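You operate a simulated robot arm through the tools that you are given. There is no shell and no other tool. Be economical: measure what you need, move in short steps, check, and stop when the job is done.

The job below is to be done with a simulated two-armed robot. You get a single attempt, and the scene is never put back.

Task
Stack the white tag marked "GRIT 120" from the top of the long pale grey bench on top of the white tag marked "GRIT 400". Take the red cap handle on the top of the long pale grey bench and put it away on the top of the assembly bench. Put the green compound bar on the top of the long pale grey bench away on the top of the finishing bench. Take the blue tap box from the top of the long pale grey bench and put it on the top of the grey mat. Take the red tag and leave it on the shelf of the blue-topped stand. Take the yellow tag and leave it on the black mat under the lamp hood. Put the tap body that says "36" from the top of the long pale grey bench on the top of the short bench and the tap body that says "Y6" on the shelf of the bench by the belt rack. The order is free. Set down upright: red tag, tap body.
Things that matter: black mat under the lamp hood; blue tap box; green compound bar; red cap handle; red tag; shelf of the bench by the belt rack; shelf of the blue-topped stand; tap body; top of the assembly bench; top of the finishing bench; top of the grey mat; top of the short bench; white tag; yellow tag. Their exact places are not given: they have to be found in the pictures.

It is judged by the outcome, as a careful person would: the job done as asked, and still so three seconds after it is handed in. It fails if anything else is knocked over, pushed out of place, dropped, spilled or broken. Lids that push on must go on centred and level and be pressed home; caps that screw on are set level and turned clockwise until they are tight.

Robot
Two 7-joint arms with two-finger parallel grippers on one trunk, on a base that drives. Base frame: it is fixed to the floor where the robot stands at the start and does not move with it; the origin is under the middle of the robot, x ahead of it, y to its left, z up. Lengths are in cm, angles in rad, forces in N, time in s.
The left shoulder is at the start at [6, 14.7, 54.3], the right one opposite. With the tool pointing down near the work surface each hand reaches from about 10 to 56 cm from the robot's upright axis, wherever it stands, measured 20 degrees to its own side. Places, roughly: black mat under the lamp hood (20x17 cm) [58, 16, 88]; blue tap box [100, 150, 100]; green compound bar [100, 50, 100]; red cap handle (5x5x5 cm) [80, 10, 90]; red tag [50, 200, 100]; shelf of the bench by the belt rack [150, -80, 40]; shelf of the blue-topped stand [-380, 10, 30]; tap body [100, 275, 100]; top of the assembly bench [-370, 150, 90]; top of the finishing bench [-140, 200, 90]; top of the grey mat (15x22 cm) [-392, 136, 90]; top of the short bench [-150, 0, 90]; white tag [75, 0, 100]; yellow tag [50, 225, 100]. Payload 3.43 kg a hand.
The TCP of each hand is the grasp point between the finger pads, 3 cm short of the fingertips. In the tool frame z runs along the fingers and y along their closing line. Largest opening 9.4 cm; finger width 2.8, thickness 1; the body of the gripper, 5 by 9.6 cm, starts 5.5 cm behind the TCP.
Orientation is told as [roll, pitch, yaw] about the base's x, y, z axes, in that order, counted from this pose: with the fingers straight down and closing along the base's y, the tool's x points along the base's -x, its y along +y and its z along -z.

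Tools
- The arms move only by the tool send_rows. It takes "left_motion", "right_motion" or both (then of equal length, played together; a hand with none holds still); each is a list of rows, each a list of 7 numbers: the closure in counts, from 0 (fully open) to 255 (shut), then the shift along the base's x, y, z in cm, then the turn, a rotation vector about the base's x, y, z in rad. In form: [[claw, tx, ty, tz, wx, wy, wz], ...]. A call has 1 to 20 rows; each row shifts and turns the commanded pose from where the row before left it. A row lasts 0.2 s, in which the tool goes at most 5 cm and 0.15 rad; a call with a longer step from one row to the next is refused whole, and so is a gripper value outside its range. Where a pose cannot be reached the arm comes as near as it can. A force on the tool above 40 N (or 10 N above the force at the start of the call, whichever is more), or a blocked arm, ends the call early, and 0.2 s more pass. The fingers move at their own pace (about 7.2 cm/s each) and stop on an object; they squeeze with about 21 N. The grip force told is the motor's: it shows also when the fingers shut on nothing. Time passes only in rows, and 0.2 s behind the last, so rows that do not move let the fingers close. The reply holds the time, the measured pose of the TCP, the force on the tool along the base axes, the opening and the grip force, in the units named above and with some noise, with the torque about the TCP (base axes, N m) and any sound that the robot's microphone picked up.
- Cameras (640 x 400 px; columns grow to the right, rows downward): "scene" is now at [6.21, 0.04, 119.1]; the picture's right is [0.03, -1.00, 0.00], its down [-0.43, -0.01, -0.90] and it looks along [0.90, 0.03, -0.43] (base axes); focal length 266 px, centre (320, 200). "left" rides on the left gripper at [7.6, -1.4, -10.3] in its tool frame; the picture's right is [0.18, 0.98, 0.00], its down [-0.75, 0.14, -0.64] and it looks along [-0.63, 0.12, 0.77] (tool axes); focal length 243 px, centre (320, 200). "right" rides on the right gripper at [7.6, 1.4, -10.3] in its tool frame; the picture's right is [-0.18, 0.98, 0.00], its down [-0.75, -0.14, -0.64] and it looks along [-0.63, -0.12, 0.77] (tool axes); focal length 243 px, centre (320, 200).
- capture(camera): a new picture of that camera. No time passes.
- raise_lower(by): slides the trunk up (or, below 0, down) by that many cm; the arms and the scene camera ride with it, the base frame stays. It gives what a move gives, with no picture.
- base_move(legs): drives the robot by 1 to 6 legs, each [ahead, left, turn to the left] in cm, cm and rad, along the robot's own axes; the way and the turn of a leg run together, so that a leg with both is an arc; at most 150 cm and 3.142 rad a leg. The arms and the cameras ride along, it lands a little off, and it stops where it bumps. It gives what a move gives.
- aim_head(pan, tilt): turns the head with the scene camera to pan (to the left, within 1.501 rad either way) and tilt (down, from -0.506 to 1.204), counted from straight ahead of the robot. It gives what a move gives.
- locate(camera, pixels): there is no depth. For up to 12 entries [column, row, z] of the newest picture of that camera ("zoom" is the newest enlarged one), the place [x, y] in the base frame at which the ray of that pixel passes the height z, good to about 0.2 cm. No time passes.
- inspect(camera, box): a new picture of the part [left, top, right, bottom] of that camera's present view, enlarged. No time passes.
- hand_in(): hands the job in; it is judged then, once.

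Keep the steps short. Do not move on a guess: measure, check each grasp and each placing, and mend mistakes. In all there are 322 turns and 200 pictures (those below and enlarged ones count). Leave the grippers open and the arms clear of the work at the hand-in unless told otherwise, and finish with a single line.

The tools are called after "Call:" as name(argument=value, ...) on one line, values as JSON. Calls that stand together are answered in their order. send_rows: Moves the arms, as the interface text tells. Its arguments: {"type":"object","properties":{"left_motion":{"type":"array"},"right_motion":{"type":"array"}},"required":[]} The other tools are called the same way: raise_lower (by) slides the trunk up or down; base_move (legs) drives the base; aim_head (pan, tilt) turns the head that bears the scene camera; capture (camera) takes a picture; locate (camera, pixels) gives the place at which the rays of pixels pass given heights; inspect (camera, box) takes an enlarged picture of a part of a camera's view; hand_in () hands the job in.

At the start:

```text
time: 0.0
left_eef_pos: [31.91, 20.78, 99.89]
left_tcp_rot: [-0.001, 0.0, 0.0]
left_contact_force: [-0.1, -0.2, 0.3]
left_ft_torque: [0.04, -0.01, 0.01]
left_grip_width: 9.38
left_grasp_force: 0.2
right_eef_pos: [30.22, -7.54, 99.85]
right_tcp_rot: [0.003, 0.0, -0.001]
right_contact_force: [-0.1, 0.5, -0.1]
right_ft_torque: [0.03, 0.0, -0.01]
right_grip_width: 9.38
right_grasp_force: 0.1
trunk travel left (down, up): [-25.0, 0.0]
robot x, y, heading: [0.29, 0.18, -0.001]
head pan, tilt: [0.028, 0.443]
```

scene: 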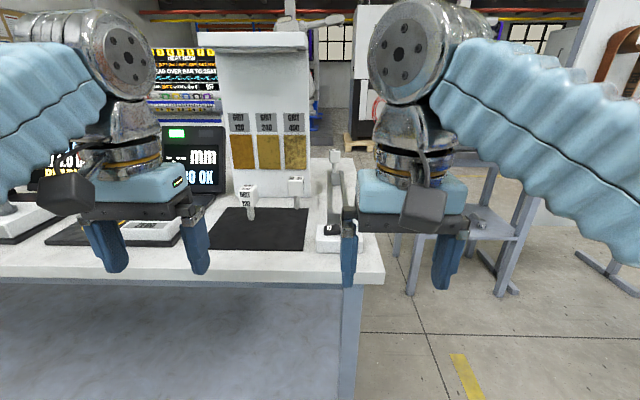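
right: 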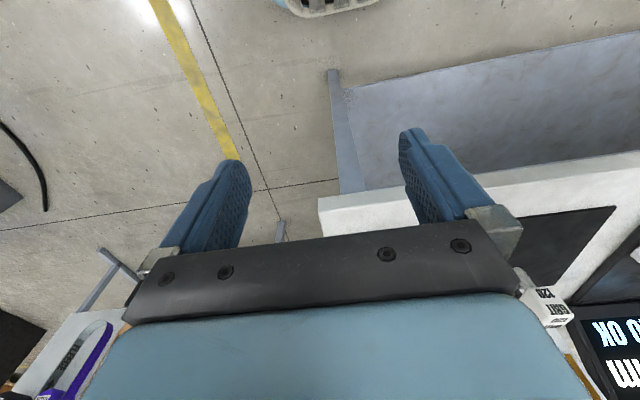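
left: 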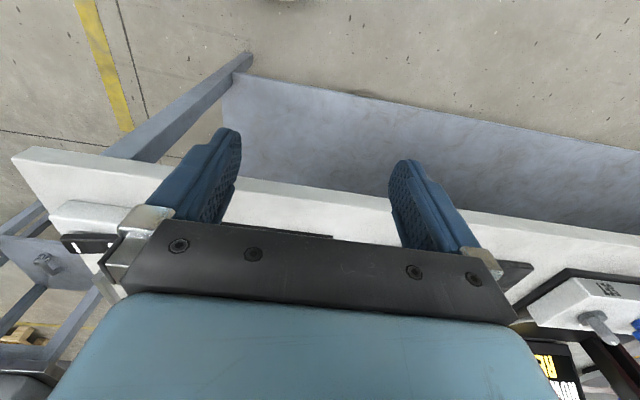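

I see the bench ahead with two white tags on a black mat (px ~247,200 and 296,185). I look closer, then pan the head left along the bench.

Call:
inspect(camera="scene", box=[200, 100, 400, 260])

Call:
aim_head(pan=0.9, tilt=0.3)

Call:
capture(camera="scene")

```text
2.50 times, centred on (300, 180) of scene
```

zoom: 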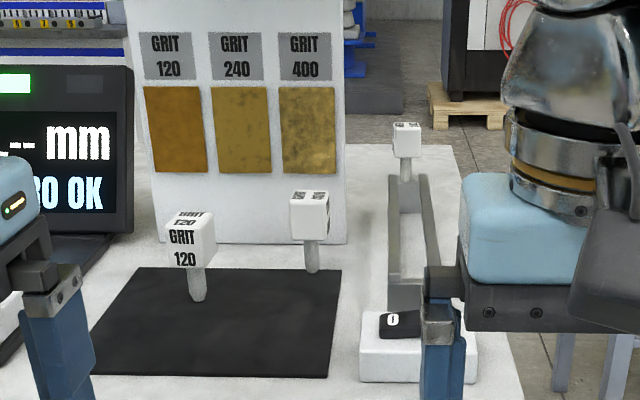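

```text
time: 1.2
left_eef_pos: [31.95, 20.65, 99.97]
left_tcp_rot: [0.0, -0.001, -0.001]
left_contact_force: [-0.2, 0.7, -0.4]
left_ft_torque: [0.0, 0.0, -0.01]
left_grip_width: 9.39
left_grasp_force: 0.0
right_eef_pos: [30.33, -7.56, 99.9]
right_tcp_rot: [0.003, -0.001, 0.0]
right_contact_force: [-0.2, 0.4, -0.3]
right_ft_torque: [0.01, 0.0, -0.02]
right_grip_width: 9.39
right_grasp_force: 0.0
trunk travel left (down, up): [-25.0, 0.0]
robot x, y, heading: [0.12, 0.29, 0.0]
head pan, tilt: [0.901, 0.3]
```

```text
195 pictures are left
```

scene: 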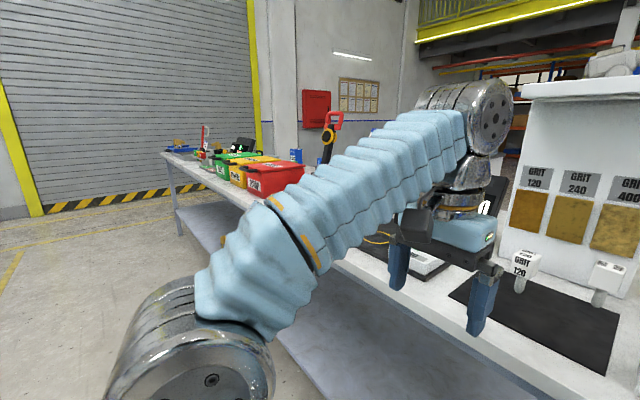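

Arm is in the way. I survey the rest of the room by head pans, then drive.

Call:
aim_head(pan=-0.7, tilt=0.4)

Call:
capture(camera="scene")

Call:
aim_head(pan=-1.5, tilt=0.3)

Call:
capture(camera="scene")

Call:
aim_head(pan=1.5, tilt=0.3)

Call:
capture(camera="scene")

```text
time: 2.9
left_eef_pos: [31.92, 20.84, 100.01]
left_tcp_rot: [0.0, 0.0, 0.0]
left_contact_force: [0.1, 0.7, -0.2]
left_ft_torque: [-0.02, -0.04, 0.01]
left_grip_width: 9.4
left_grasp_force: 0.1
right_eef_pos: [30.35, -7.46, 99.84]
right_tcp_rot: [0.002, -0.002, 0.001]
right_contact_force: [0.6, 0.0, -0.7]
right_ft_torque: [0.0, 0.01, -0.03]
right_grip_width: 9.4
right_grasp_force: 0.1
trunk travel left (down, up): [-25.0, 0.0]
robot x, y, heading: [0.28, 0.18, 0.002]
head pan, tilt: [-0.7, 0.4]
```

```text
194 pictures are left
```

scene: 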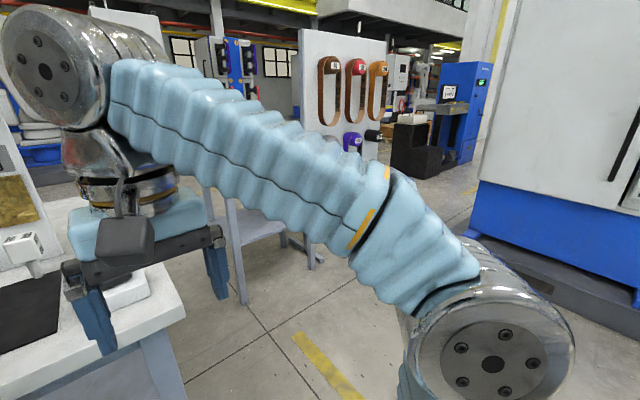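

```text
time: 4.0
left_eef_pos: [31.98, 20.78, 99.93]
left_tcp_rot: [-0.001, 0.0, 0.002]
left_contact_force: [-0.3, -0.2, 0.6]
left_ft_torque: [-0.02, 0.02, -0.02]
left_grip_width: 9.41
left_grasp_force: 0.0
right_eef_pos: [30.2, -7.58, 99.87]
right_tcp_rot: [0.002, -0.002, 0.0]
right_contact_force: [0.0, 0.1, 0.6]
right_ft_torque: [0.01, 0.04, 0.03]
right_grip_width: 9.39
right_grasp_force: 0.1
trunk travel left (down, up): [-25.0, 0.0]
robot x, y, heading: [0.04, -0.21, -0.003]
head pan, tilt: [-1.499, 0.3]
```

```text
193 pictures are left
```

scene: 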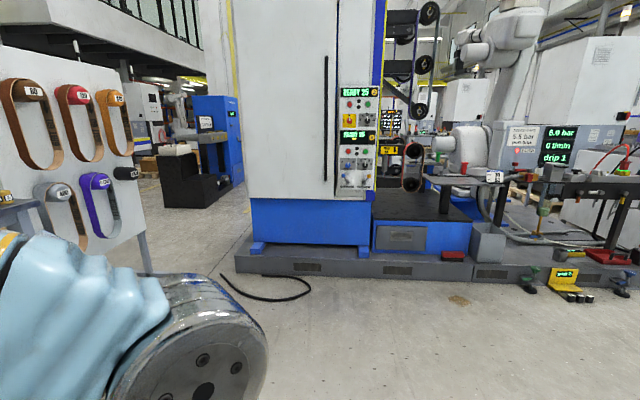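

```text
time: 6.6
left_eef_pos: [31.85, 20.85, 99.9]
left_tcp_rot: [0.0, -0.001, 0.0]
left_contact_force: [0.0, 0.0, -0.1]
left_ft_torque: [-0.01, 0.01, 0.02]
left_grip_width: 9.38
left_grasp_force: 0.0
right_eef_pos: [30.33, -7.51, 100.0]
right_tcp_rot: [0.001, -0.002, -0.001]
right_contact_force: [-0.1, -0.5, 0.4]
right_ft_torque: [-0.02, -0.02, -0.02]
right_grip_width: 9.41
right_grasp_force: 0.0
trunk travel left (down, up): [-25.0, 0.0]
robot x, y, heading: [0.2, -0.06, -0.001]
head pan, tilt: [1.499, 0.3]
```

```text
192 pictures are left
```

scene: 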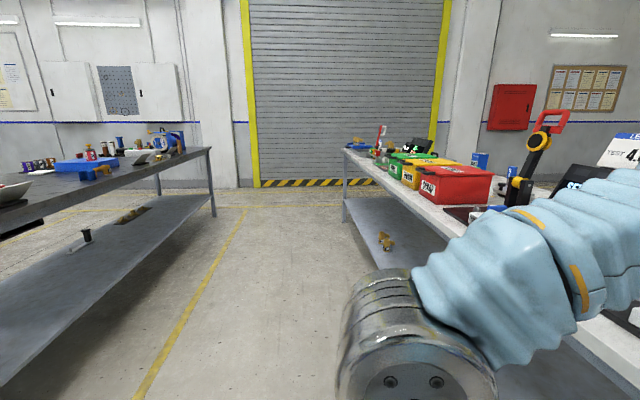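

I'll spread the hands to the sides so that the middle of the view is free.

Call:
send_rows(left_motion=[[0, -3, 4, 0, 0, 0, 0], [0, -3, 4, 0, 0, 0, 0], [0, -3, 4, 0, 0, 0, 0], [0, -3, 4, 0, 0, 0, 0]], right_motion=[[0, -3, -4, 0, 0, 0, 0], [0, -3, -4, 0, 0, 0, 0], [0, -3, -4, 0, 0, 0, 0], [0, -3, -4, 0, 0, 0, 0]])

Call:
aim_head(pan=0.0, tilt=0.5)

Call:
capture(camera="scene")

```text
time: 7.6
left_eef_pos: [20.18, 36.81, 99.79]
left_tcp_rot: [0.0, 0.0, -0.001]
left_contact_force: [0.4, 0.3, 0.4]
left_ft_torque: [0.0, -0.02, 0.0]
left_grip_width: 9.37
left_grasp_force: 0.0
left hand out of reach, approached as far as the arm can: row 2
right_eef_pos: [26.7, -12.34, 99.95]
right_tcp_rot: [0.001, -0.002, 0.0]
right_contact_force: [0.4, 0.4, -0.3]
right_ft_torque: [-0.03, -0.01, 0.04]
right_grip_width: 9.4
right_grasp_force: 0.1
right hand out of reach, approached as far as the arm can: row 2, 3, 4
trunk travel left (down, up): [-25.0, 0.0]
robot x, y, heading: [0.05, -0.09, -0.003]
head pan, tilt: [1.499, 0.3]
```

```text
time: 9.2
left_eef_pos: [20.38, 36.73, 99.87]
left_tcp_rot: [0.001, 0.0, 0.002]
left_contact_force: [-0.1, -0.3, -1.6]
left_ft_torque: [0.02, -0.04, 0.01]
left_grip_width: 9.37
left_grasp_force: 0.0
right_eef_pos: [26.75, -12.34, 99.91]
right_tcp_rot: [0.002, -0.002, -0.001]
right_contact_force: [0.2, -0.7, 0.3]
right_ft_torque: [0.08, 0.0, -0.01]
right_grip_width: 9.39
right_grasp_force: 0.0
trunk travel left (down, up): [-25.0, 0.0]
robot x, y, heading: [-0.32, -0.26, -0.0]
head pan, tilt: [0.0, 0.499]
```

```text
191 pictures are left
```

scene: 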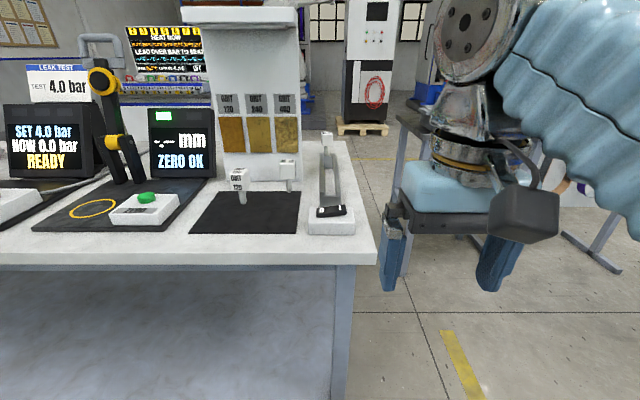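

Left is clear now. Move the right hand outwards too, and inspect the bench closely.

Call:
send_rows(right_motion=[[0, 0, -4, 0, 0, 0, 0], [0, 0, -4, 0, 0, 0, 0], [0, 0, -4, 0, 0, 0, 0], [0, -2, -4, 0, 0, 0, 0], [0, -2, -4, 0, 0, 0, 0], [0, -2, -4, 0, 0, 0, 0]])

Call:
inspect(camera="scene", box=[190, 120, 370, 240])

Call:
inspect(camera="scene", box=[0, 60, 240, 240])

```text
time: 10.6
left_eef_pos: [20.22, 36.74, 99.85]
left_tcp_rot: [-0.001, 0.0, 0.001]
left_contact_force: [0.1, -0.3, 0.1]
left_ft_torque: [0.03, 0.0, 0.0]
left_grip_width: 9.37
left_grasp_force: 0.2
right_eef_pos: [24.78, -36.13, 98.75]
right_tcp_rot: [0.002, -0.001, 0.0]
right_contact_force: [0.3, -0.1, -0.1]
right_ft_torque: [0.0, 0.02, 0.02]
right_grip_width: 9.4
right_grasp_force: 0.0
right hand out of reach, approached as far as the arm can: row 2, 5, 6
trunk travel left (down, up): [-25.0, 0.0]
robot x, y, heading: [-0.05, -0.03, 0.0]
head pan, tilt: [0.0, 0.499]
```

```text
3.33 times, centred on (280, 180) of scene
```

zoom: 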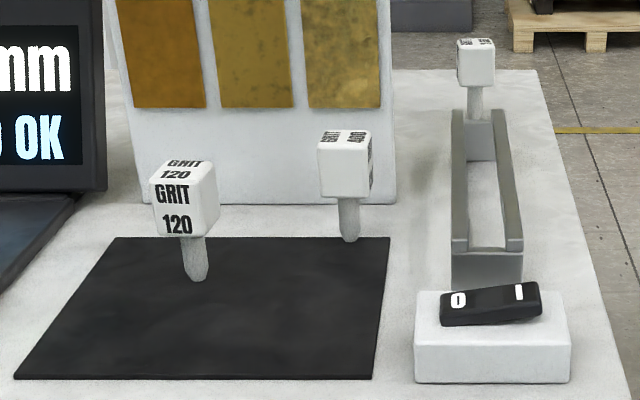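

```text
2.22 times, centred on (120, 150) of scene
```

zoom: 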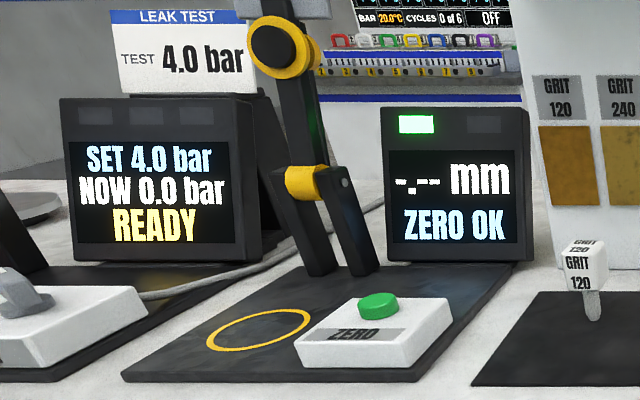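

Zoom further on the tags to learn their shape.

Call:
inspect(camera="scene", box=[220, 150, 310, 210])

Call:
inspect(camera="scene", box=[300, 120, 360, 160])

Call:
aim_head(pan=-0.5, tilt=0.6)

Call:
capture(camera="scene")

```text
6.67 times, centred on (265, 180) of scene
```

zoom: 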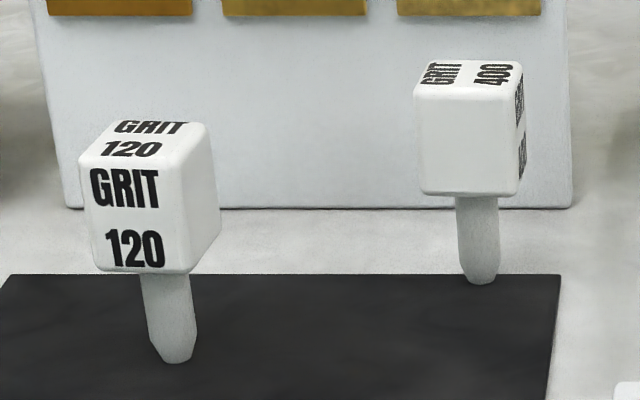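

```text
10.00 times, centred on (330, 140) of scene
```

zoom: 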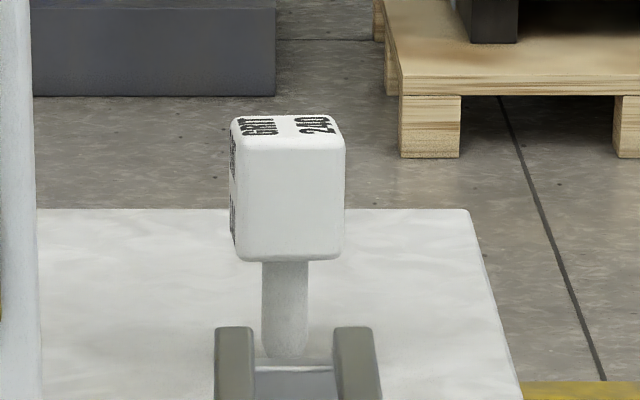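

```text
time: 11.5
left_eef_pos: [20.24, 36.72, 99.93]
left_tcp_rot: [0.0, 0.001, -0.002]
left_contact_force: [-0.1, -0.8, 0.8]
left_ft_torque: [-0.01, 0.0, 0.03]
left_grip_width: 9.4
left_grasp_force: 0.1
right_eef_pos: [24.66, -36.09, 98.8]
right_tcp_rot: [0.001, -0.002, 0.001]
right_contact_force: [-0.3, 0.0, -1.7]
right_ft_torque: [0.0, 0.0, -0.01]
right_grip_width: 9.38
right_grasp_force: 0.0
trunk travel left (down, up): [-25.0, 0.0]
robot x, y, heading: [-0.04, 0.06, 0.003]
head pan, tilt: [-0.499, 0.6]
```

```text
186 pictures are left
```

scene: 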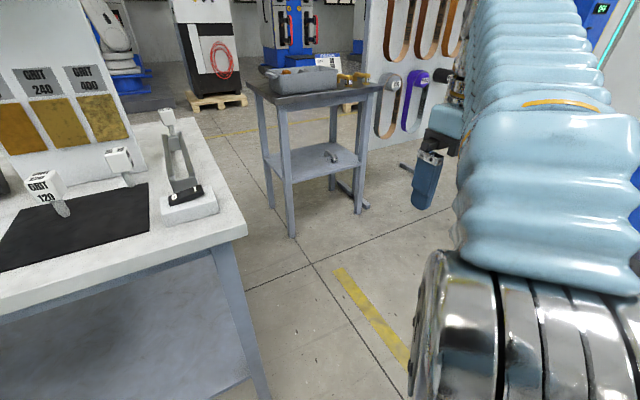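

The bench by the belt rack is at px (315,95), its shelf holds one item. Now drive left along the bench to survey.

Call:
base_move(legs=[[-10, 0, 0], [0, 90, 0]])

Call:
aim_head(pan=0.0, tilt=0.4)

Call:
capture(camera="scene")

Call:
aim_head(pan=0.6, tilt=0.4)

Call:
capture(camera="scene")

```text
time: 17.1
left_eef_pos: [9.38, 128.86, 99.92]
left_tcp_rot: [-0.001, 0.0, 0.013]
left_contact_force: [0.0, -0.1, -0.1]
left_ft_torque: [-0.02, 0.01, 0.02]
left_grip_width: 9.41
left_grasp_force: 0.1
right_eef_pos: [14.57, 55.94, 98.82]
right_tcp_rot: [0.002, 0.0, 0.014]
right_contact_force: [0.6, -0.6, 0.6]
right_ft_torque: [-0.02, -0.03, -0.02]
right_grip_width: 9.41
right_grasp_force: 0.0
trunk travel left (down, up): [-25.0, 0.0]
robot x, y, heading: [-10.41, 91.76, 0.016]
head pan, tilt: [-0.499, 0.6]
```

```text
time: 18.0
left_eef_pos: [9.28, 128.82, 99.77]
left_tcp_rot: [0.0, -0.001, 0.012]
left_contact_force: [0.3, 0.2, 0.0]
left_ft_torque: [-0.01, -0.03, -0.01]
left_grip_width: 9.4
left_grasp_force: 0.0
right_eef_pos: [14.51, 56.03, 98.92]
right_tcp_rot: [0.002, -0.003, 0.013]
right_contact_force: [0.1, 0.4, 1.0]
right_ft_torque: [-0.02, 0.0, -0.06]
right_grip_width: 9.42
right_grasp_force: 0.2
trunk travel left (down, up): [-25.0, 0.0]
robot x, y, heading: [-10.18, 92.22, 0.013]
head pan, tilt: [0.0, 0.4]
```

```text
185 pictures are left
```

scene: 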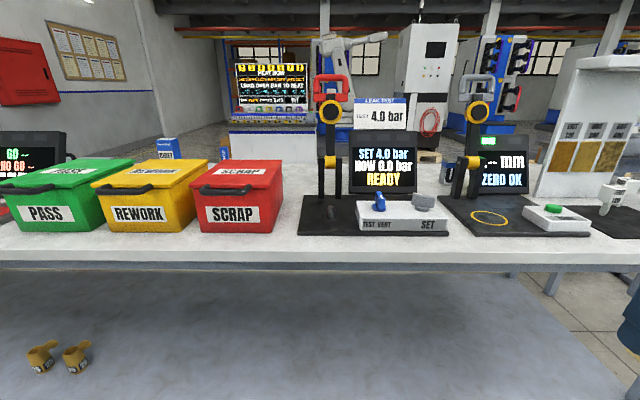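

```text
time: 19.0
left_eef_pos: [9.36, 128.74, 99.78]
left_tcp_rot: [-0.001, -0.001, 0.01]
left_contact_force: [0.2, 0.6, 0.5]
left_ft_torque: [-0.03, -0.02, 0.0]
left_grip_width: 9.41
left_grasp_force: 0.1
right_eef_pos: [14.54, 56.01, 98.8]
right_tcp_rot: [0.003, -0.003, 0.011]
right_contact_force: [-0.5, -0.1, 0.2]
right_ft_torque: [0.01, 0.0, 0.02]
right_grip_width: 9.4
right_grasp_force: 0.1
trunk travel left (down, up): [-25.0, 0.0]
robot x, y, heading: [-10.38, 91.87, 0.013]
head pan, tilt: [0.6, 0.4]
```

```text
184 pictures are left
```

scene: 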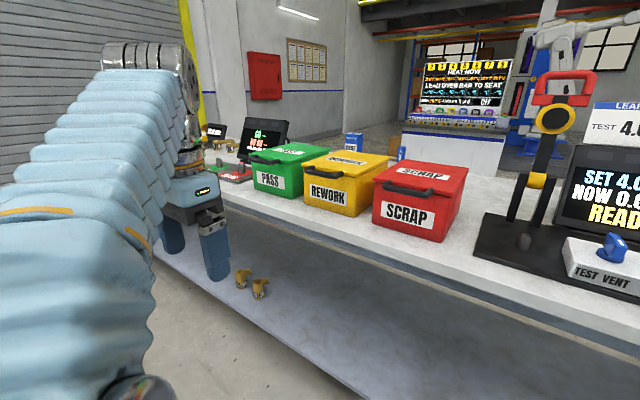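

I see bins, test rigs, two blue boxes behind bins (px 166,148; 225,155), and two tap bodies on the bench's shelf. Zoom.

Call:
aim_head(pan=0.0, tilt=0.4)

Call:
inspect(camera="scene", box=[100, 90, 300, 215])

Call:
inspect(camera="scene", box=[300, 70, 540, 240])

Call:
inspect(camera="scene", box=[0, 310, 140, 400])

Call:
base_move(legs=[[0, 90, 0]])

Call:
capture(camera="scene")

```text
time: 20.0
left_eef_pos: [9.38, 128.69, 99.84]
left_tcp_rot: [-0.001, -0.001, 0.012]
left_contact_force: [-0.2, 0.1, 0.0]
left_ft_torque: [0.0, -0.01, 0.01]
left_grip_width: 9.44
left_grasp_force: 0.0
right_eef_pos: [14.64, 56.07, 98.8]
right_tcp_rot: [0.002, -0.001, 0.012]
right_contact_force: [0.3, -0.2, 0.0]
right_ft_torque: [-0.01, -0.03, 0.02]
right_grip_width: 9.4
right_grasp_force: 0.0
trunk travel left (down, up): [-25.0, 0.0]
robot x, y, heading: [-10.45, 91.3, 0.012]
head pan, tilt: [0.0, 0.4]
```

```text
3.20 times, centred on (200, 152) of scene
```

zoom: 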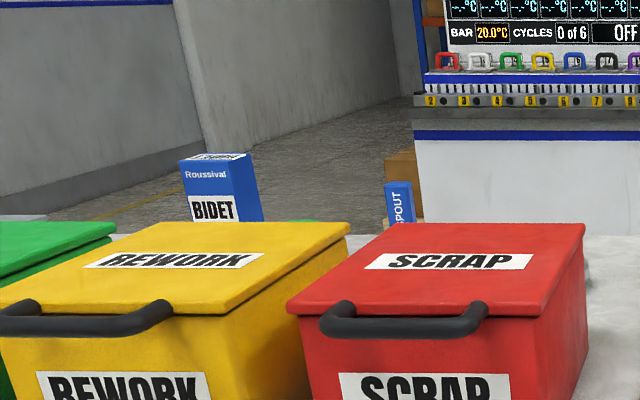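

```text
2.35 times, centred on (420, 155) of scene
```

zoom: 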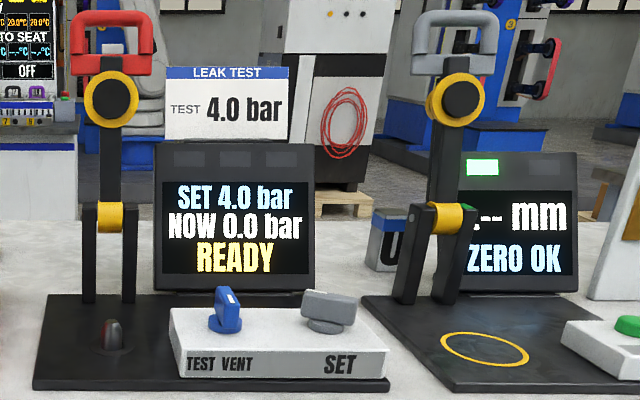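

```text
4.44 times, centred on (70, 355) of scene
```

zoom: 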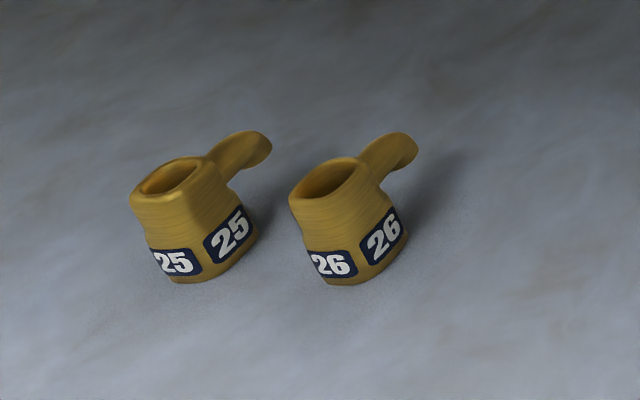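

```text
time: 24.7
left_eef_pos: [8.57, 218.78, 99.81]
left_tcp_rot: [0.001, 0.0, 0.006]
left_contact_force: [0.1, 0.6, -0.8]
left_ft_torque: [-0.01, -0.02, -0.01]
left_grip_width: 9.4
left_grasp_force: 0.0
right_eef_pos: [13.46, 145.96, 98.83]
right_tcp_rot: [0.0, -0.002, 0.006]
right_contact_force: [-0.6, -0.1, -0.2]
right_ft_torque: [-0.02, -0.05, 0.01]
right_grip_width: 9.39
right_grasp_force: 0.0
trunk travel left (down, up): [-25.0, 0.0]
robot x, y, heading: [-11.55, 181.74, 0.005]
head pan, tilt: [0.0, 0.4]
```

```text
180 pictures are left
```

scene: 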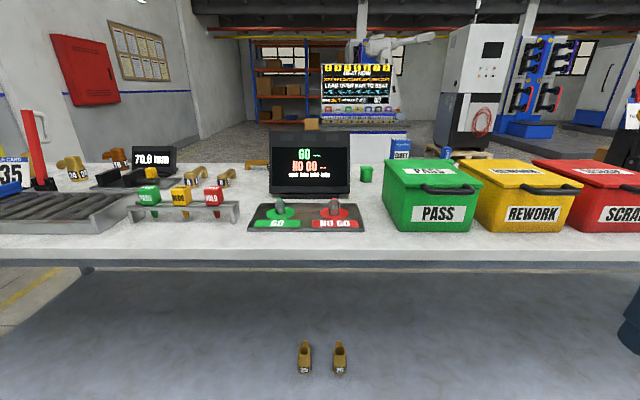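

Call:
inspect(camera="scene", box=[0, 100, 240, 250])

Call:
inspect(camera="scene", box=[230, 120, 470, 260])

Call:
base_move(legs=[[0, 90, 0]])

Call:
capture(camera="scene")

```text
2.67 times, centred on (120, 175) of scene
```

zoom: 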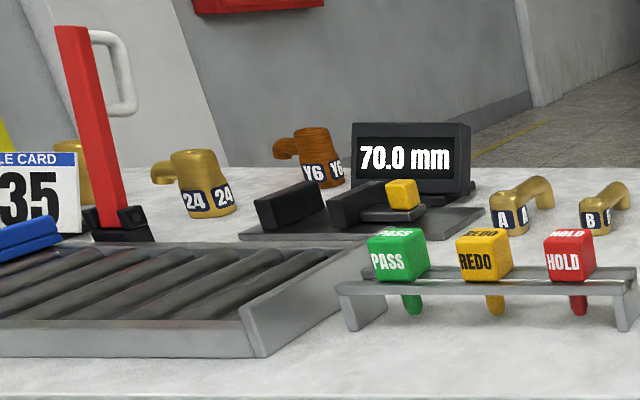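

```text
2.67 times, centred on (350, 190) of scene
```

zoom: 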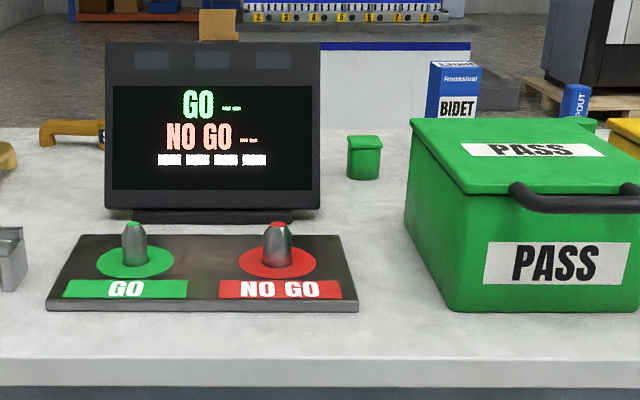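

```text
time: 29.5
left_eef_pos: [7.82, 309.71, 99.78]
left_tcp_rot: [0.0, -0.001, 0.01]
left_contact_force: [-0.6, -0.2, -0.3]
left_ft_torque: [0.0, -0.02, 0.03]
left_grip_width: 9.41
left_grasp_force: 0.2
right_eef_pos: [12.83, 236.86, 98.86]
right_tcp_rot: [0.001, 0.0, 0.008]
right_contact_force: [0.7, 0.0, 0.4]
right_ft_torque: [0.02, 0.01, 0.02]
right_grip_width: 9.42
right_grasp_force: 0.0
trunk travel left (down, up): [-25.0, 0.0]
robot x, y, heading: [-12.19, 272.64, 0.006]
head pan, tilt: [0.0, 0.4]
```

```text
177 pictures are left
```

scene: 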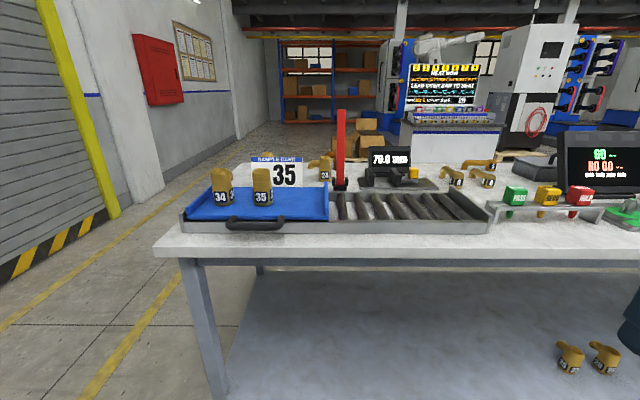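

Call:
inspect(camera="scene", box=[170, 130, 350, 240])

Call:
inspect(camera="scene", box=[330, 130, 540, 240])

```text
3.56 times, centred on (260, 185) of scene
```

zoom: 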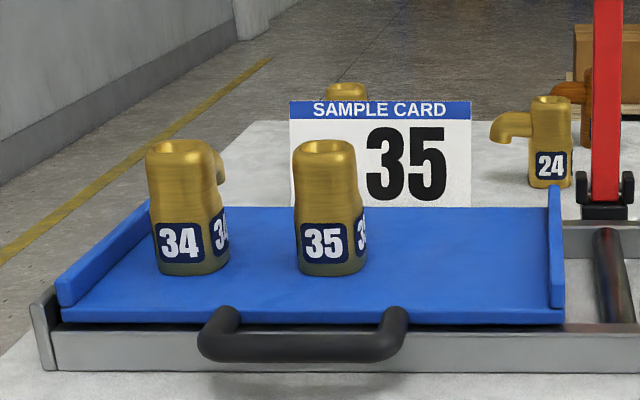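

```text
3.05 times, centred on (435, 185) of scene
```

zoom: 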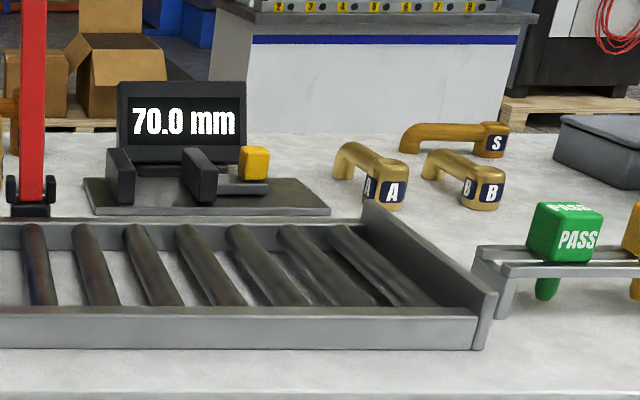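

Measure the bench edges assuming z=88, in the current scene view.

Call:
locate(camera="scene", pixels=[[155, 248, 88], [400, 248, 88], [240, 155, 88], [265, 160, 88], [325, 180, 88], [493, 180, 88], [520, 215, 88], [455, 182, 88]])

Call:
aim_head(pan=0.9, tilt=0.3)

Call:
capture(camera="scene")

Call:
aim_head(pan=1.5, tilt=0.3)

Call:
capture(camera="scene")

```text
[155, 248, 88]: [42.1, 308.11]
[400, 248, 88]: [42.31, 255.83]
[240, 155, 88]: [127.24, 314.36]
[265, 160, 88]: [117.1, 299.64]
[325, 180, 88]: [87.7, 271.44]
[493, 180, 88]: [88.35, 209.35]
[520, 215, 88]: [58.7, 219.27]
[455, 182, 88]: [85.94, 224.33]
```

```text
time: 30.7
left_eef_pos: [7.92, 309.68, 99.84]
left_tcp_rot: [0.002, -0.001, 0.008]
left_contact_force: [0.7, 0.5, 0.4]
left_ft_torque: [-0.01, -0.02, 0.03]
left_grip_width: 9.39
left_grasp_force: 0.1
right_eef_pos: [12.81, 236.79, 98.77]
right_tcp_rot: [0.001, -0.001, 0.009]
right_contact_force: [-0.1, 0.2, -0.1]
right_ft_torque: [-0.01, 0.0, 0.0]
right_grip_width: 9.4
right_grasp_force: 0.1
trunk travel left (down, up): [-25.0, 0.0]
robot x, y, heading: [-12.33, 272.88, 0.005]
head pan, tilt: [0.901, 0.3]
```

```text
174 pictures are left
```

scene: 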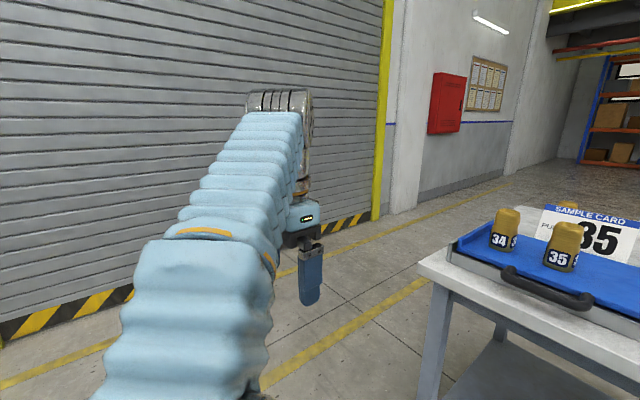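

```text
time: 31.7
left_eef_pos: [7.88, 309.66, 99.82]
left_tcp_rot: [0.001, 0.0, 0.009]
left_contact_force: [-0.1, -0.1, -0.2]
left_ft_torque: [0.04, 0.0, -0.02]
left_grip_width: 9.38
left_grasp_force: 0.1
right_eef_pos: [12.77, 236.83, 98.8]
right_tcp_rot: [0.001, 0.0, 0.01]
right_contact_force: [0.3, 0.0, 0.0]
right_ft_torque: [-0.01, 0.0, 0.0]
right_grip_width: 9.41
right_grasp_force: 0.1
trunk travel left (down, up): [-25.0, 0.0]
robot x, y, heading: [-12.0, 272.44, 0.007]
head pan, tilt: [1.499, 0.3]
```

```text
173 pictures are left
```

scene: 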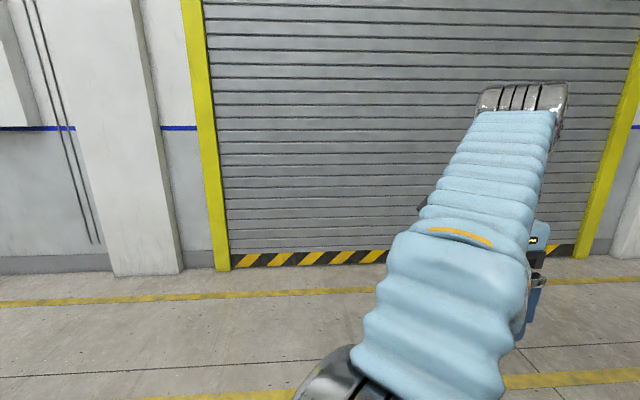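

The bench spans x 42–127 and y up to 308. Far items need to be reached from behind. I drive round the left end.

Call:
base_move(legs=[[0, 90, 0], [110, 0, 0], [90, 0, 0], [0, 0, -1.57], [0, 0, -1.57]])

Call:
aim_head(pan=0.3, tilt=0.4)

Call:
capture(camera="scene")

```text
time: 53.6
left_eef_pos: [166.3, 327.73, 99.89]
left_tcp_rot: [-0.001, 0.001, -3.121]
left_contact_force: [0.0, -1.0, -0.2]
left_ft_torque: [-0.04, -0.01, -0.02]
left_grip_width: 9.39
left_grasp_force: 0.0
right_eef_pos: [160.19, 400.46, 98.79]
right_tcp_rot: [0.002, -0.004, -3.121]
right_contact_force: [-0.3, -0.1, -1.1]
right_ft_torque: [-0.04, -0.03, 0.02]
right_grip_width: 9.39
right_grasp_force: 0.0
trunk travel left (down, up): [-25.0, 0.0]
robot x, y, heading: [185.62, 365.12, -3.119]
head pan, tilt: [1.499, 0.3]
```

```text
time: 55.0
left_eef_pos: [166.21, 327.7, 99.87]
left_tcp_rot: [0.0, -0.002, -3.119]
left_contact_force: [0.7, -0.7, -0.3]
left_ft_torque: [0.0, 0.01, 0.02]
left_grip_width: 9.39
left_grasp_force: 0.1
right_eef_pos: [160.32, 400.42, 98.85]
right_tcp_rot: [0.001, -0.002, -3.12]
right_contact_force: [-0.3, 0.3, 0.3]
right_ft_torque: [0.0, -0.02, -0.01]
right_grip_width: 9.42
right_grasp_force: 0.1
trunk travel left (down, up): [-25.0, 0.0]
robot x, y, heading: [185.33, 365.11, -3.125]
head pan, tilt: [0.3, 0.4]
```

```text
172 pictures are left
```

scene: 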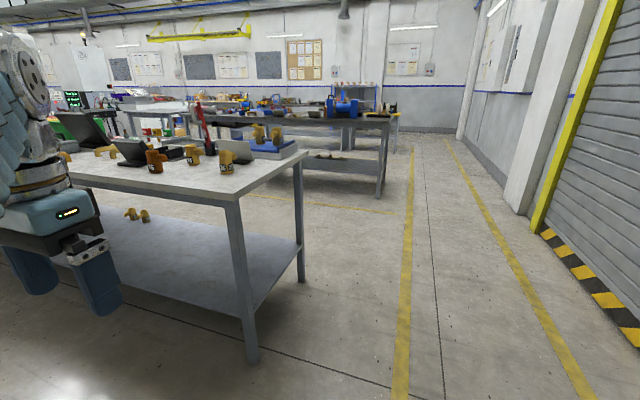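

Look along the back side to check the way.

Call:
aim_head(pan=1.3, tilt=0.3)

Call:
capture(camera="scene")

```text
time: 56.3
left_eef_pos: [166.29, 327.64, 99.74]
left_tcp_rot: [0.002, 0.0, -3.12]
left_contact_force: [0.5, 0.1, 0.1]
left_ft_torque: [-0.01, 0.04, -0.01]
left_grip_width: 9.38
left_grasp_force: 0.2
right_eef_pos: [160.33, 400.49, 98.74]
right_tcp_rot: [0.002, -0.001, -3.121]
right_contact_force: [0.2, 0.3, 0.6]
right_ft_torque: [0.01, -0.01, 0.02]
right_grip_width: 9.41
right_grasp_force: 0.0
trunk travel left (down, up): [-25.0, 0.0]
robot x, y, heading: [185.48, 365.11, -3.121]
head pan, tilt: [1.3, 0.3]
```

```text
171 pictures are left
```

scene: 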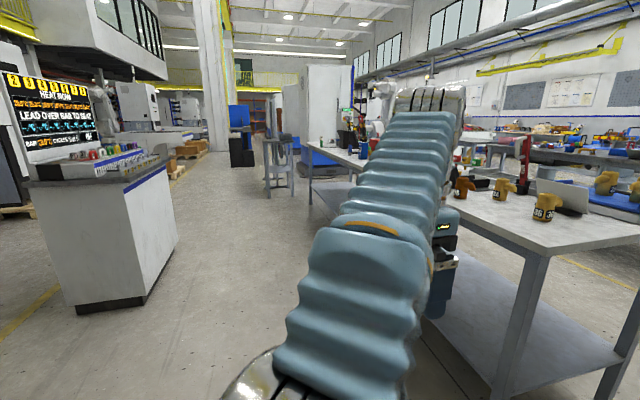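

Aisle is clear. Move left 95 along the bench's back.

Call:
base_move(legs=[[0, 95, -0.02]])

Call:
aim_head(pan=0.0, tilt=0.5)

Call:
capture(camera="scene")

```text
time: 61.2
left_eef_pos: [166.28, 232.79, 99.9]
left_tcp_rot: [0.0, 0.0, 3.139]
left_contact_force: [-0.6, 0.4, -0.1]
left_ft_torque: [-0.01, 0.0, 0.0]
left_grip_width: 9.4
left_grasp_force: 0.1
right_eef_pos: [161.98, 305.64, 98.77]
right_tcp_rot: [0.003, -0.002, 3.14]
right_contact_force: [-0.3, -0.1, 0.1]
right_ft_torque: [0.01, 0.01, 0.0]
right_grip_width: 9.44
right_grasp_force: 0.0
trunk travel left (down, up): [-25.0, 0.0]
robot x, y, heading: [186.68, 269.44, 3.137]
head pan, tilt: [1.3, 0.3]
```

```text
time: 62.7
left_eef_pos: [166.33, 232.78, 99.77]
left_tcp_rot: [0.0, -0.001, 3.14]
left_contact_force: [-0.1, 0.5, 0.3]
left_ft_torque: [-0.02, 0.01, 0.04]
left_grip_width: 9.4
left_grasp_force: 0.0
right_eef_pos: [162.01, 305.74, 98.92]
right_tcp_rot: [0.002, -0.004, 3.141]
right_contact_force: [-0.3, 0.0, 0.1]
right_ft_torque: [0.0, 0.04, -0.05]
right_grip_width: 9.39
right_grasp_force: 0.0
trunk travel left (down, up): [-25.0, 0.0]
robot x, y, heading: [186.72, 269.59, 3.14]
head pan, tilt: [0.0, 0.499]
```

```text
170 pictures are left
```

scene: 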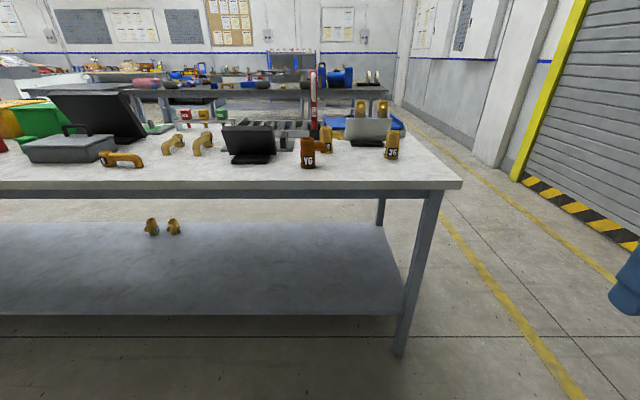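

Zoom on "Y6" and "36" and measure them.

Call:
inspect(camera="scene", box=[280, 110, 430, 200])

Call:
locate(camera="scene", pixels=[[308, 167, 88], [301, 167, 88], [315, 167, 88], [391, 159, 88], [384, 158, 88], [398, 158, 88], [463, 184, 88], [200, 184, 88]])

```text
4.27 times, centred on (355, 155) of scene
```

zoom: 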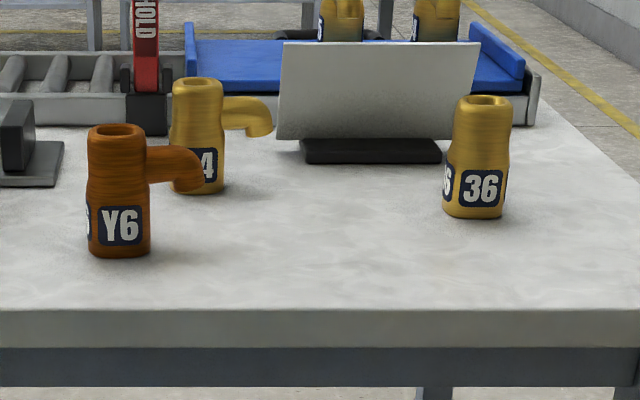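

```text
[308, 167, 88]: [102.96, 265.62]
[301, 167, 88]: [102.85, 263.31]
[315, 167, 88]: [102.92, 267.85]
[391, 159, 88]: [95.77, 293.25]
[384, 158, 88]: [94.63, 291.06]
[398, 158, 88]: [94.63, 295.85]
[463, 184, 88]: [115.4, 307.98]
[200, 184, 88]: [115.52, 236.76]
```

Call:
locate(camera="scene", pixels=[[326.4, 155, 88], [326.4, 155, 90], [326.4, 155, 86], [308, 170, 88], [308, 139, 98], [308, 139, 99], [308, 139, 97], [391, 133, 97], [391, 161, 88]])

```text
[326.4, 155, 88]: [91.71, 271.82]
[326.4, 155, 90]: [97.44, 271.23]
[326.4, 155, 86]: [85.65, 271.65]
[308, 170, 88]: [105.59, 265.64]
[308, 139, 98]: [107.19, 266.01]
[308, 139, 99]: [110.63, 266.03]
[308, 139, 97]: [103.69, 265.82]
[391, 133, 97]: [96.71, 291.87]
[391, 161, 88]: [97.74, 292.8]
```

Tap Y6 is at about (103.3, 265.6), 36 at (95.5, 292.8), ~9 cm high. I raise the hands, then drive to between them.

Call:
send_rows(left_motion=[[0, 0, 0, 4, 0, 0, 0], [0, 0, 0, 4, 0, 0, 0]], right_motion=[[0, 0, 0, 4, 0, 0, 0], [0, 0, 0, 4, 0, 0, 0]])

Call:
base_move(legs=[[0, -9.5, 0], [37, 0, 0]])

Call:
aim_head(pan=0.0, tilt=0.7)

Call:
capture(camera="scene")

```text
time: 63.3
left_eef_pos: [166.33, 232.79, 99.8]
left_tcp_rot: [0.0, 0.0, 3.139]
left_contact_force: [0.5, 0.7, -0.1]
left_ft_torque: [0.02, 0.04, 0.02]
left_grip_width: 9.39
left_grasp_force: 0.1
left hand out of reach, approached as far as the arm can: row 1, 2
right_eef_pos: [162.04, 305.69, 99.8]
right_tcp_rot: [0.002, 0.0, 3.141]
right_contact_force: [0.1, 0.6, 0.2]
right_ft_torque: [0.01, 0.0, 0.04]
right_grip_width: 9.4
right_grasp_force: 0.0
right hand out of reach, approached as far as the arm can: row 1, 2
trunk travel left (down, up): [-25.0, 0.0]
robot x, y, heading: [186.81, 269.56, 3.137]
head pan, tilt: [0.0, 0.499]
```

```text
time: 66.4
left_eef_pos: [129.41, 242.17, 99.83]
left_tcp_rot: [0.0, 0.0, -3.141]
left_contact_force: [0.3, -0.1, -0.8]
left_ft_torque: [0.01, 0.01, -0.01]
left_grip_width: 9.37
left_grasp_force: 0.0
right_eef_pos: [125.11, 315.08, 99.85]
right_tcp_rot: [0.003, -0.002, -3.142]
right_contact_force: [0.4, -0.4, 1.1]
right_ft_torque: [0.02, 0.01, 0.01]
right_grip_width: 9.39
right_grasp_force: 0.1
trunk travel left (down, up): [-25.0, 0.0]
robot x, y, heading: [150.02, 278.75, -3.14]
head pan, tilt: [0.0, 0.499]
```

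```text
time: 67.1
left_eef_pos: [129.42, 242.26, 99.93]
left_tcp_rot: [0.0, 0.0, -3.142]
left_contact_force: [0.1, -0.4, 0.3]
left_ft_torque: [0.0, 0.01, 0.0]
left_grip_width: 9.39
left_grasp_force: 0.0
right_eef_pos: [125.08, 315.12, 99.86]
right_tcp_rot: [0.001, -0.001, -3.141]
right_contact_force: [0.2, 0.3, 0.5]
right_ft_torque: [-0.01, 0.03, -0.01]
right_grip_width: 9.39
right_grasp_force: 0.0
trunk travel left (down, up): [-25.0, 0.0]
robot x, y, heading: [149.47, 279.0, -3.149]
head pan, tilt: [0.0, 0.7]
```

```text
168 pictures are left
```

scene: 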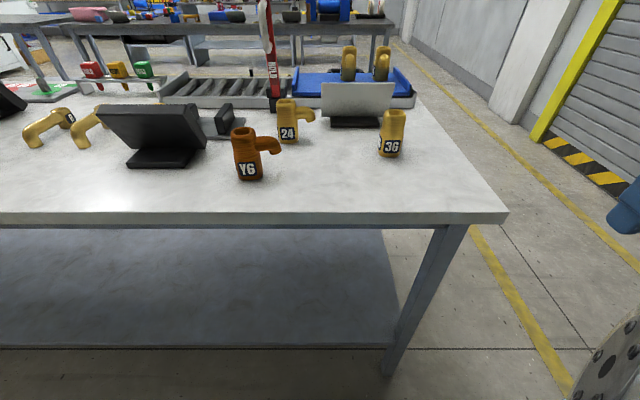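

Both taps clearly visible. The reach at height is limited, so a near-horizontal grasp with the camera on top would be best. I test whether the left wrist can be rolled half round.

Call:
send_rows(left_motion=[[0, 0, 0, -1, 0, 0, 0.15], [0, 0, 0, -1, 0, 0, 0.15], [0, 0, 0, -1, 0, 0, 0.15], [0, 0, 0, -1, 0, 0, 0.15], [0, 0, 0, 0, 0, 0, 0.15], [0, 0, 0, 0, 0, 0, 0.15], [0, 0, 0, 0, 0, 0, 0.15], [0, 0, 0, 0, 0, 0, 0.15], [0, 0, 0, 0, 0, 0, 0.15], [0, 0, 0, 0, 0, 0, 0.15], [0, 0, 0, 0, 0, 0, 0.15], [0, 0, 0, 0, 0, 0, 0.15], [0, 0, 0, 0, 0, 0, 0.15], [0, 0, 0, 0, 0, 0, 0.15], [0, 0, 0, 0, 0, 0, 0.15], [0, 0, 0, 0, 0, 0, 0.15], [0, 0, 0, 0, 0, 0, 0.15], [0, 0, 0, 0, 0, 0, 0.15], [0, 0, 0, 0, 0, 0, 0.15], [0, 0, 0, 0, 0, 0, 0.15]])

```text
time: 71.3
left_eef_pos: [129.52, 242.34, 95.84]
left_tcp_rot: [0.001, -0.001, -0.141]
left_contact_force: [0.6, 0.3, -0.4]
left_ft_torque: [0.02, 0.02, -0.03]
left_grip_width: 9.4
left_grasp_force: 0.1
right_eef_pos: [125.08, 315.04, 99.87]
right_tcp_rot: [0.003, -0.002, -3.142]
right_contact_force: [-0.3, 0.6, -0.7]
right_ft_torque: [-0.03, 0.02, -0.02]
right_grip_width: 9.38
right_grasp_force: 0.1
trunk travel left (down, up): [-25.0, 0.0]
robot x, y, heading: [149.78, 278.62, -3.141]
head pan, tilt: [0.0, 0.7]
```

The flip works. Finish it and pitch the left tool forward (pointing to −x, 0.2 below horizontal); flip the right one mirrored.

Call:
send_rows(left_motion=[[0, 0, 0, 0, 0, 0, 0.14], [0, 0, 0, 0, 0, 0.15, 0], [0, 0, 0, 0, 0, 0.15, 0], [0, 0, 0, 0, 0, 0.15, 0], [0, 0, 0, 0, 0, 0.15, 0], [0, 0, 0, 0, 0, 0.15, 0], [0, 0, 0, 0, 0, 0.15, 0], [0, 0, 0, 0, 0, 0.15, 0], [0, 0, 0, 0, 0, 0.15, 0], [0, 0, 0, 0, 0, 0.15, 0], [0, 0, 0, 0, 0, 0, 0], [0, 0, 0, 0, 0, 0, 0], [0, 0, 0, 0, 0, 0, 0], [0, 0, 0, 0, 0, 0, 0], [0, 0, 0, 0, 0, 0, 0], [0, 0, 0, 0, 0, 0, 0], [0, 0, 0, 0, 0, 0, 0], [0, 0, 0, 0, 0, 0, 0], [0, 0, 0, 0, 0, 0, 0], [0, 0, 0, 0, 0, 0, 0]], right_motion=[[0, 0, 0, -1, 0, 0, -0.15], [0, 0, 0, -1, 0, 0, -0.15], [0, 0, 0, -1, 0, 0, -0.15], [0, 0, 0, -1, 0, 0, -0.15], [0, 0, 0, 0, 0, 0, -0.15], [0, 0, 0, 0, 0, 0, -0.15], [0, 0, 0, 0, 0, 0, -0.15], [0, 0, 0, 0, 0, 0, -0.15], [0, 0, 0, 0, 0, 0, -0.15], [0, 0, 0, 0, 0, 0, -0.15], [0, 0, 0, 0, 0, 0, -0.15], [0, 0, 0, 0, 0, 0, -0.15], [0, 0, 0, 0, 0, 0, -0.15], [0, 0, 0, 0, 0, 0, -0.15], [0, 0, 0, 0, 0, 0, -0.15], [0, 0, 0, 0, 0, 0, -0.15], [0, 0, 0, 0, 0, 0, -0.15], [0, 0, 0, 0, 0, 0, -0.15], [0, 0, 0, 0, 0, 0, -0.15], [0, 0, 0, 0, 0, 0, -0.15]])

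Call:
capture(camera="left")

```text
time: 75.5
left_eef_pos: [129.42, 242.22, 95.74]
left_tcp_rot: [-0.012, 1.348, -0.012]
left_contact_force: [0.0, 0.2, -0.6]
left_ft_torque: [0.04, 0.0, -0.02]
left_grip_width: 9.41
left_grasp_force: 0.0
right_eef_pos: [123.8, 315.29, 95.38]
right_tcp_rot: [0.001, -0.001, 0.139]
right_contact_force: [-0.4, 0.6, 0.1]
right_ft_torque: [0.0, 0.04, -0.02]
right_grip_width: 9.39
right_grasp_force: 0.1
right hand out of reach, approached as far as the arm can: row 2, 4
trunk travel left (down, up): [-25.0, 0.0]
robot x, y, heading: [149.84, 279.06, -3.137]
head pan, tilt: [0.0, 0.7]
```

```text
167 pictures are left
```

left: 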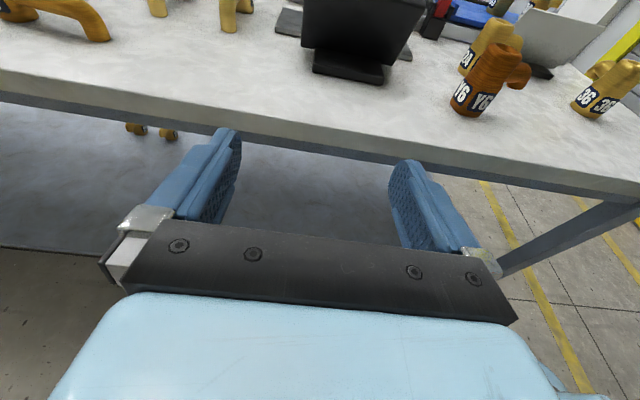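

Great view with the camera on top. Measure Y6 and 36 again in the nearer scene picture and pitch the right tool.

Call:
send_rows(right_motion=[[0, 0, 0, 0, 0, 0, -0.14], [0, 0, 0, 0, 0, 0.15, 0], [0, 0, 0, 0, 0, 0.15, 0], [0, 0, 0, 0, 0, 0.15, 0], [0, 0, 0, 0, 0, 0.15, 0], [0, 0, 0, 0, 0, 0.15, 0], [0, 0, 0, 0, 0, 0.15, 0], [0, 0, 0, 0, 0, 0.15, 0], [0, 0, 0, 0, 0, 0.15, 0], [0, 0, 0, 0, 0, 0.15, 0]])

Call:
inspect(camera="scene", box=[220, 90, 420, 190])

Call:
locate(camera="zoom", pixels=[[50, 287, 88], [134, 287, 88], [92, 290, 88], [511, 210, 88], [580, 210, 88]])

```text
time: 77.8
left_eef_pos: [129.49, 242.31, 95.88]
left_tcp_rot: [-0.014, 1.349, -0.015]
left_contact_force: [0.9, 0.1, 0.2]
left_ft_torque: [0.03, 0.02, 0.02]
left_grip_width: 9.39
left_grasp_force: 0.2
right_eef_pos: [106.65, 310.88, 95.71]
right_tcp_rot: [-0.072, 1.285, -0.205]
right_contact_force: [0.4, -0.2, -0.1]
right_ft_torque: [-0.05, -0.02, -0.01]
right_grip_width: 9.39
right_grasp_force: 0.1
right hand out of reach, approached as far as the arm can: row 2, 3, 4, 5, 6, 7, 8, 9
trunk travel left (down, up): [-25.0, 0.0]
robot x, y, heading: [150.1, 279.12, -3.14]
head pan, tilt: [0.0, 0.7]
stopped in row 10 (right hand): the arm was blocked; the commanded pose is now the measured one
```

```text
3.20 times, centred on (320, 140) of scene
```

zoom: 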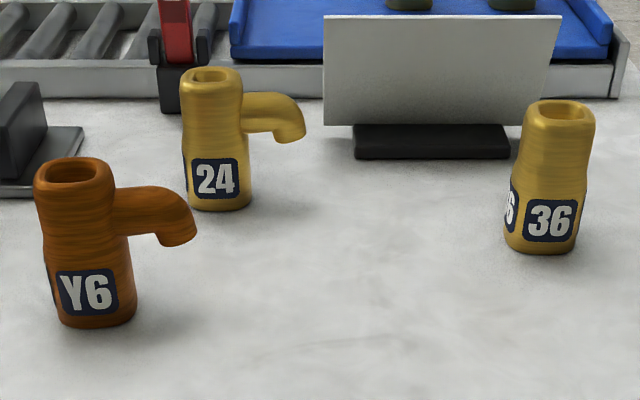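

```text
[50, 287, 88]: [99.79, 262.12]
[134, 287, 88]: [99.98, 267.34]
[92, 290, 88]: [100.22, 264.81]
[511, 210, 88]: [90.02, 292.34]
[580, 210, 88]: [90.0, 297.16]
```

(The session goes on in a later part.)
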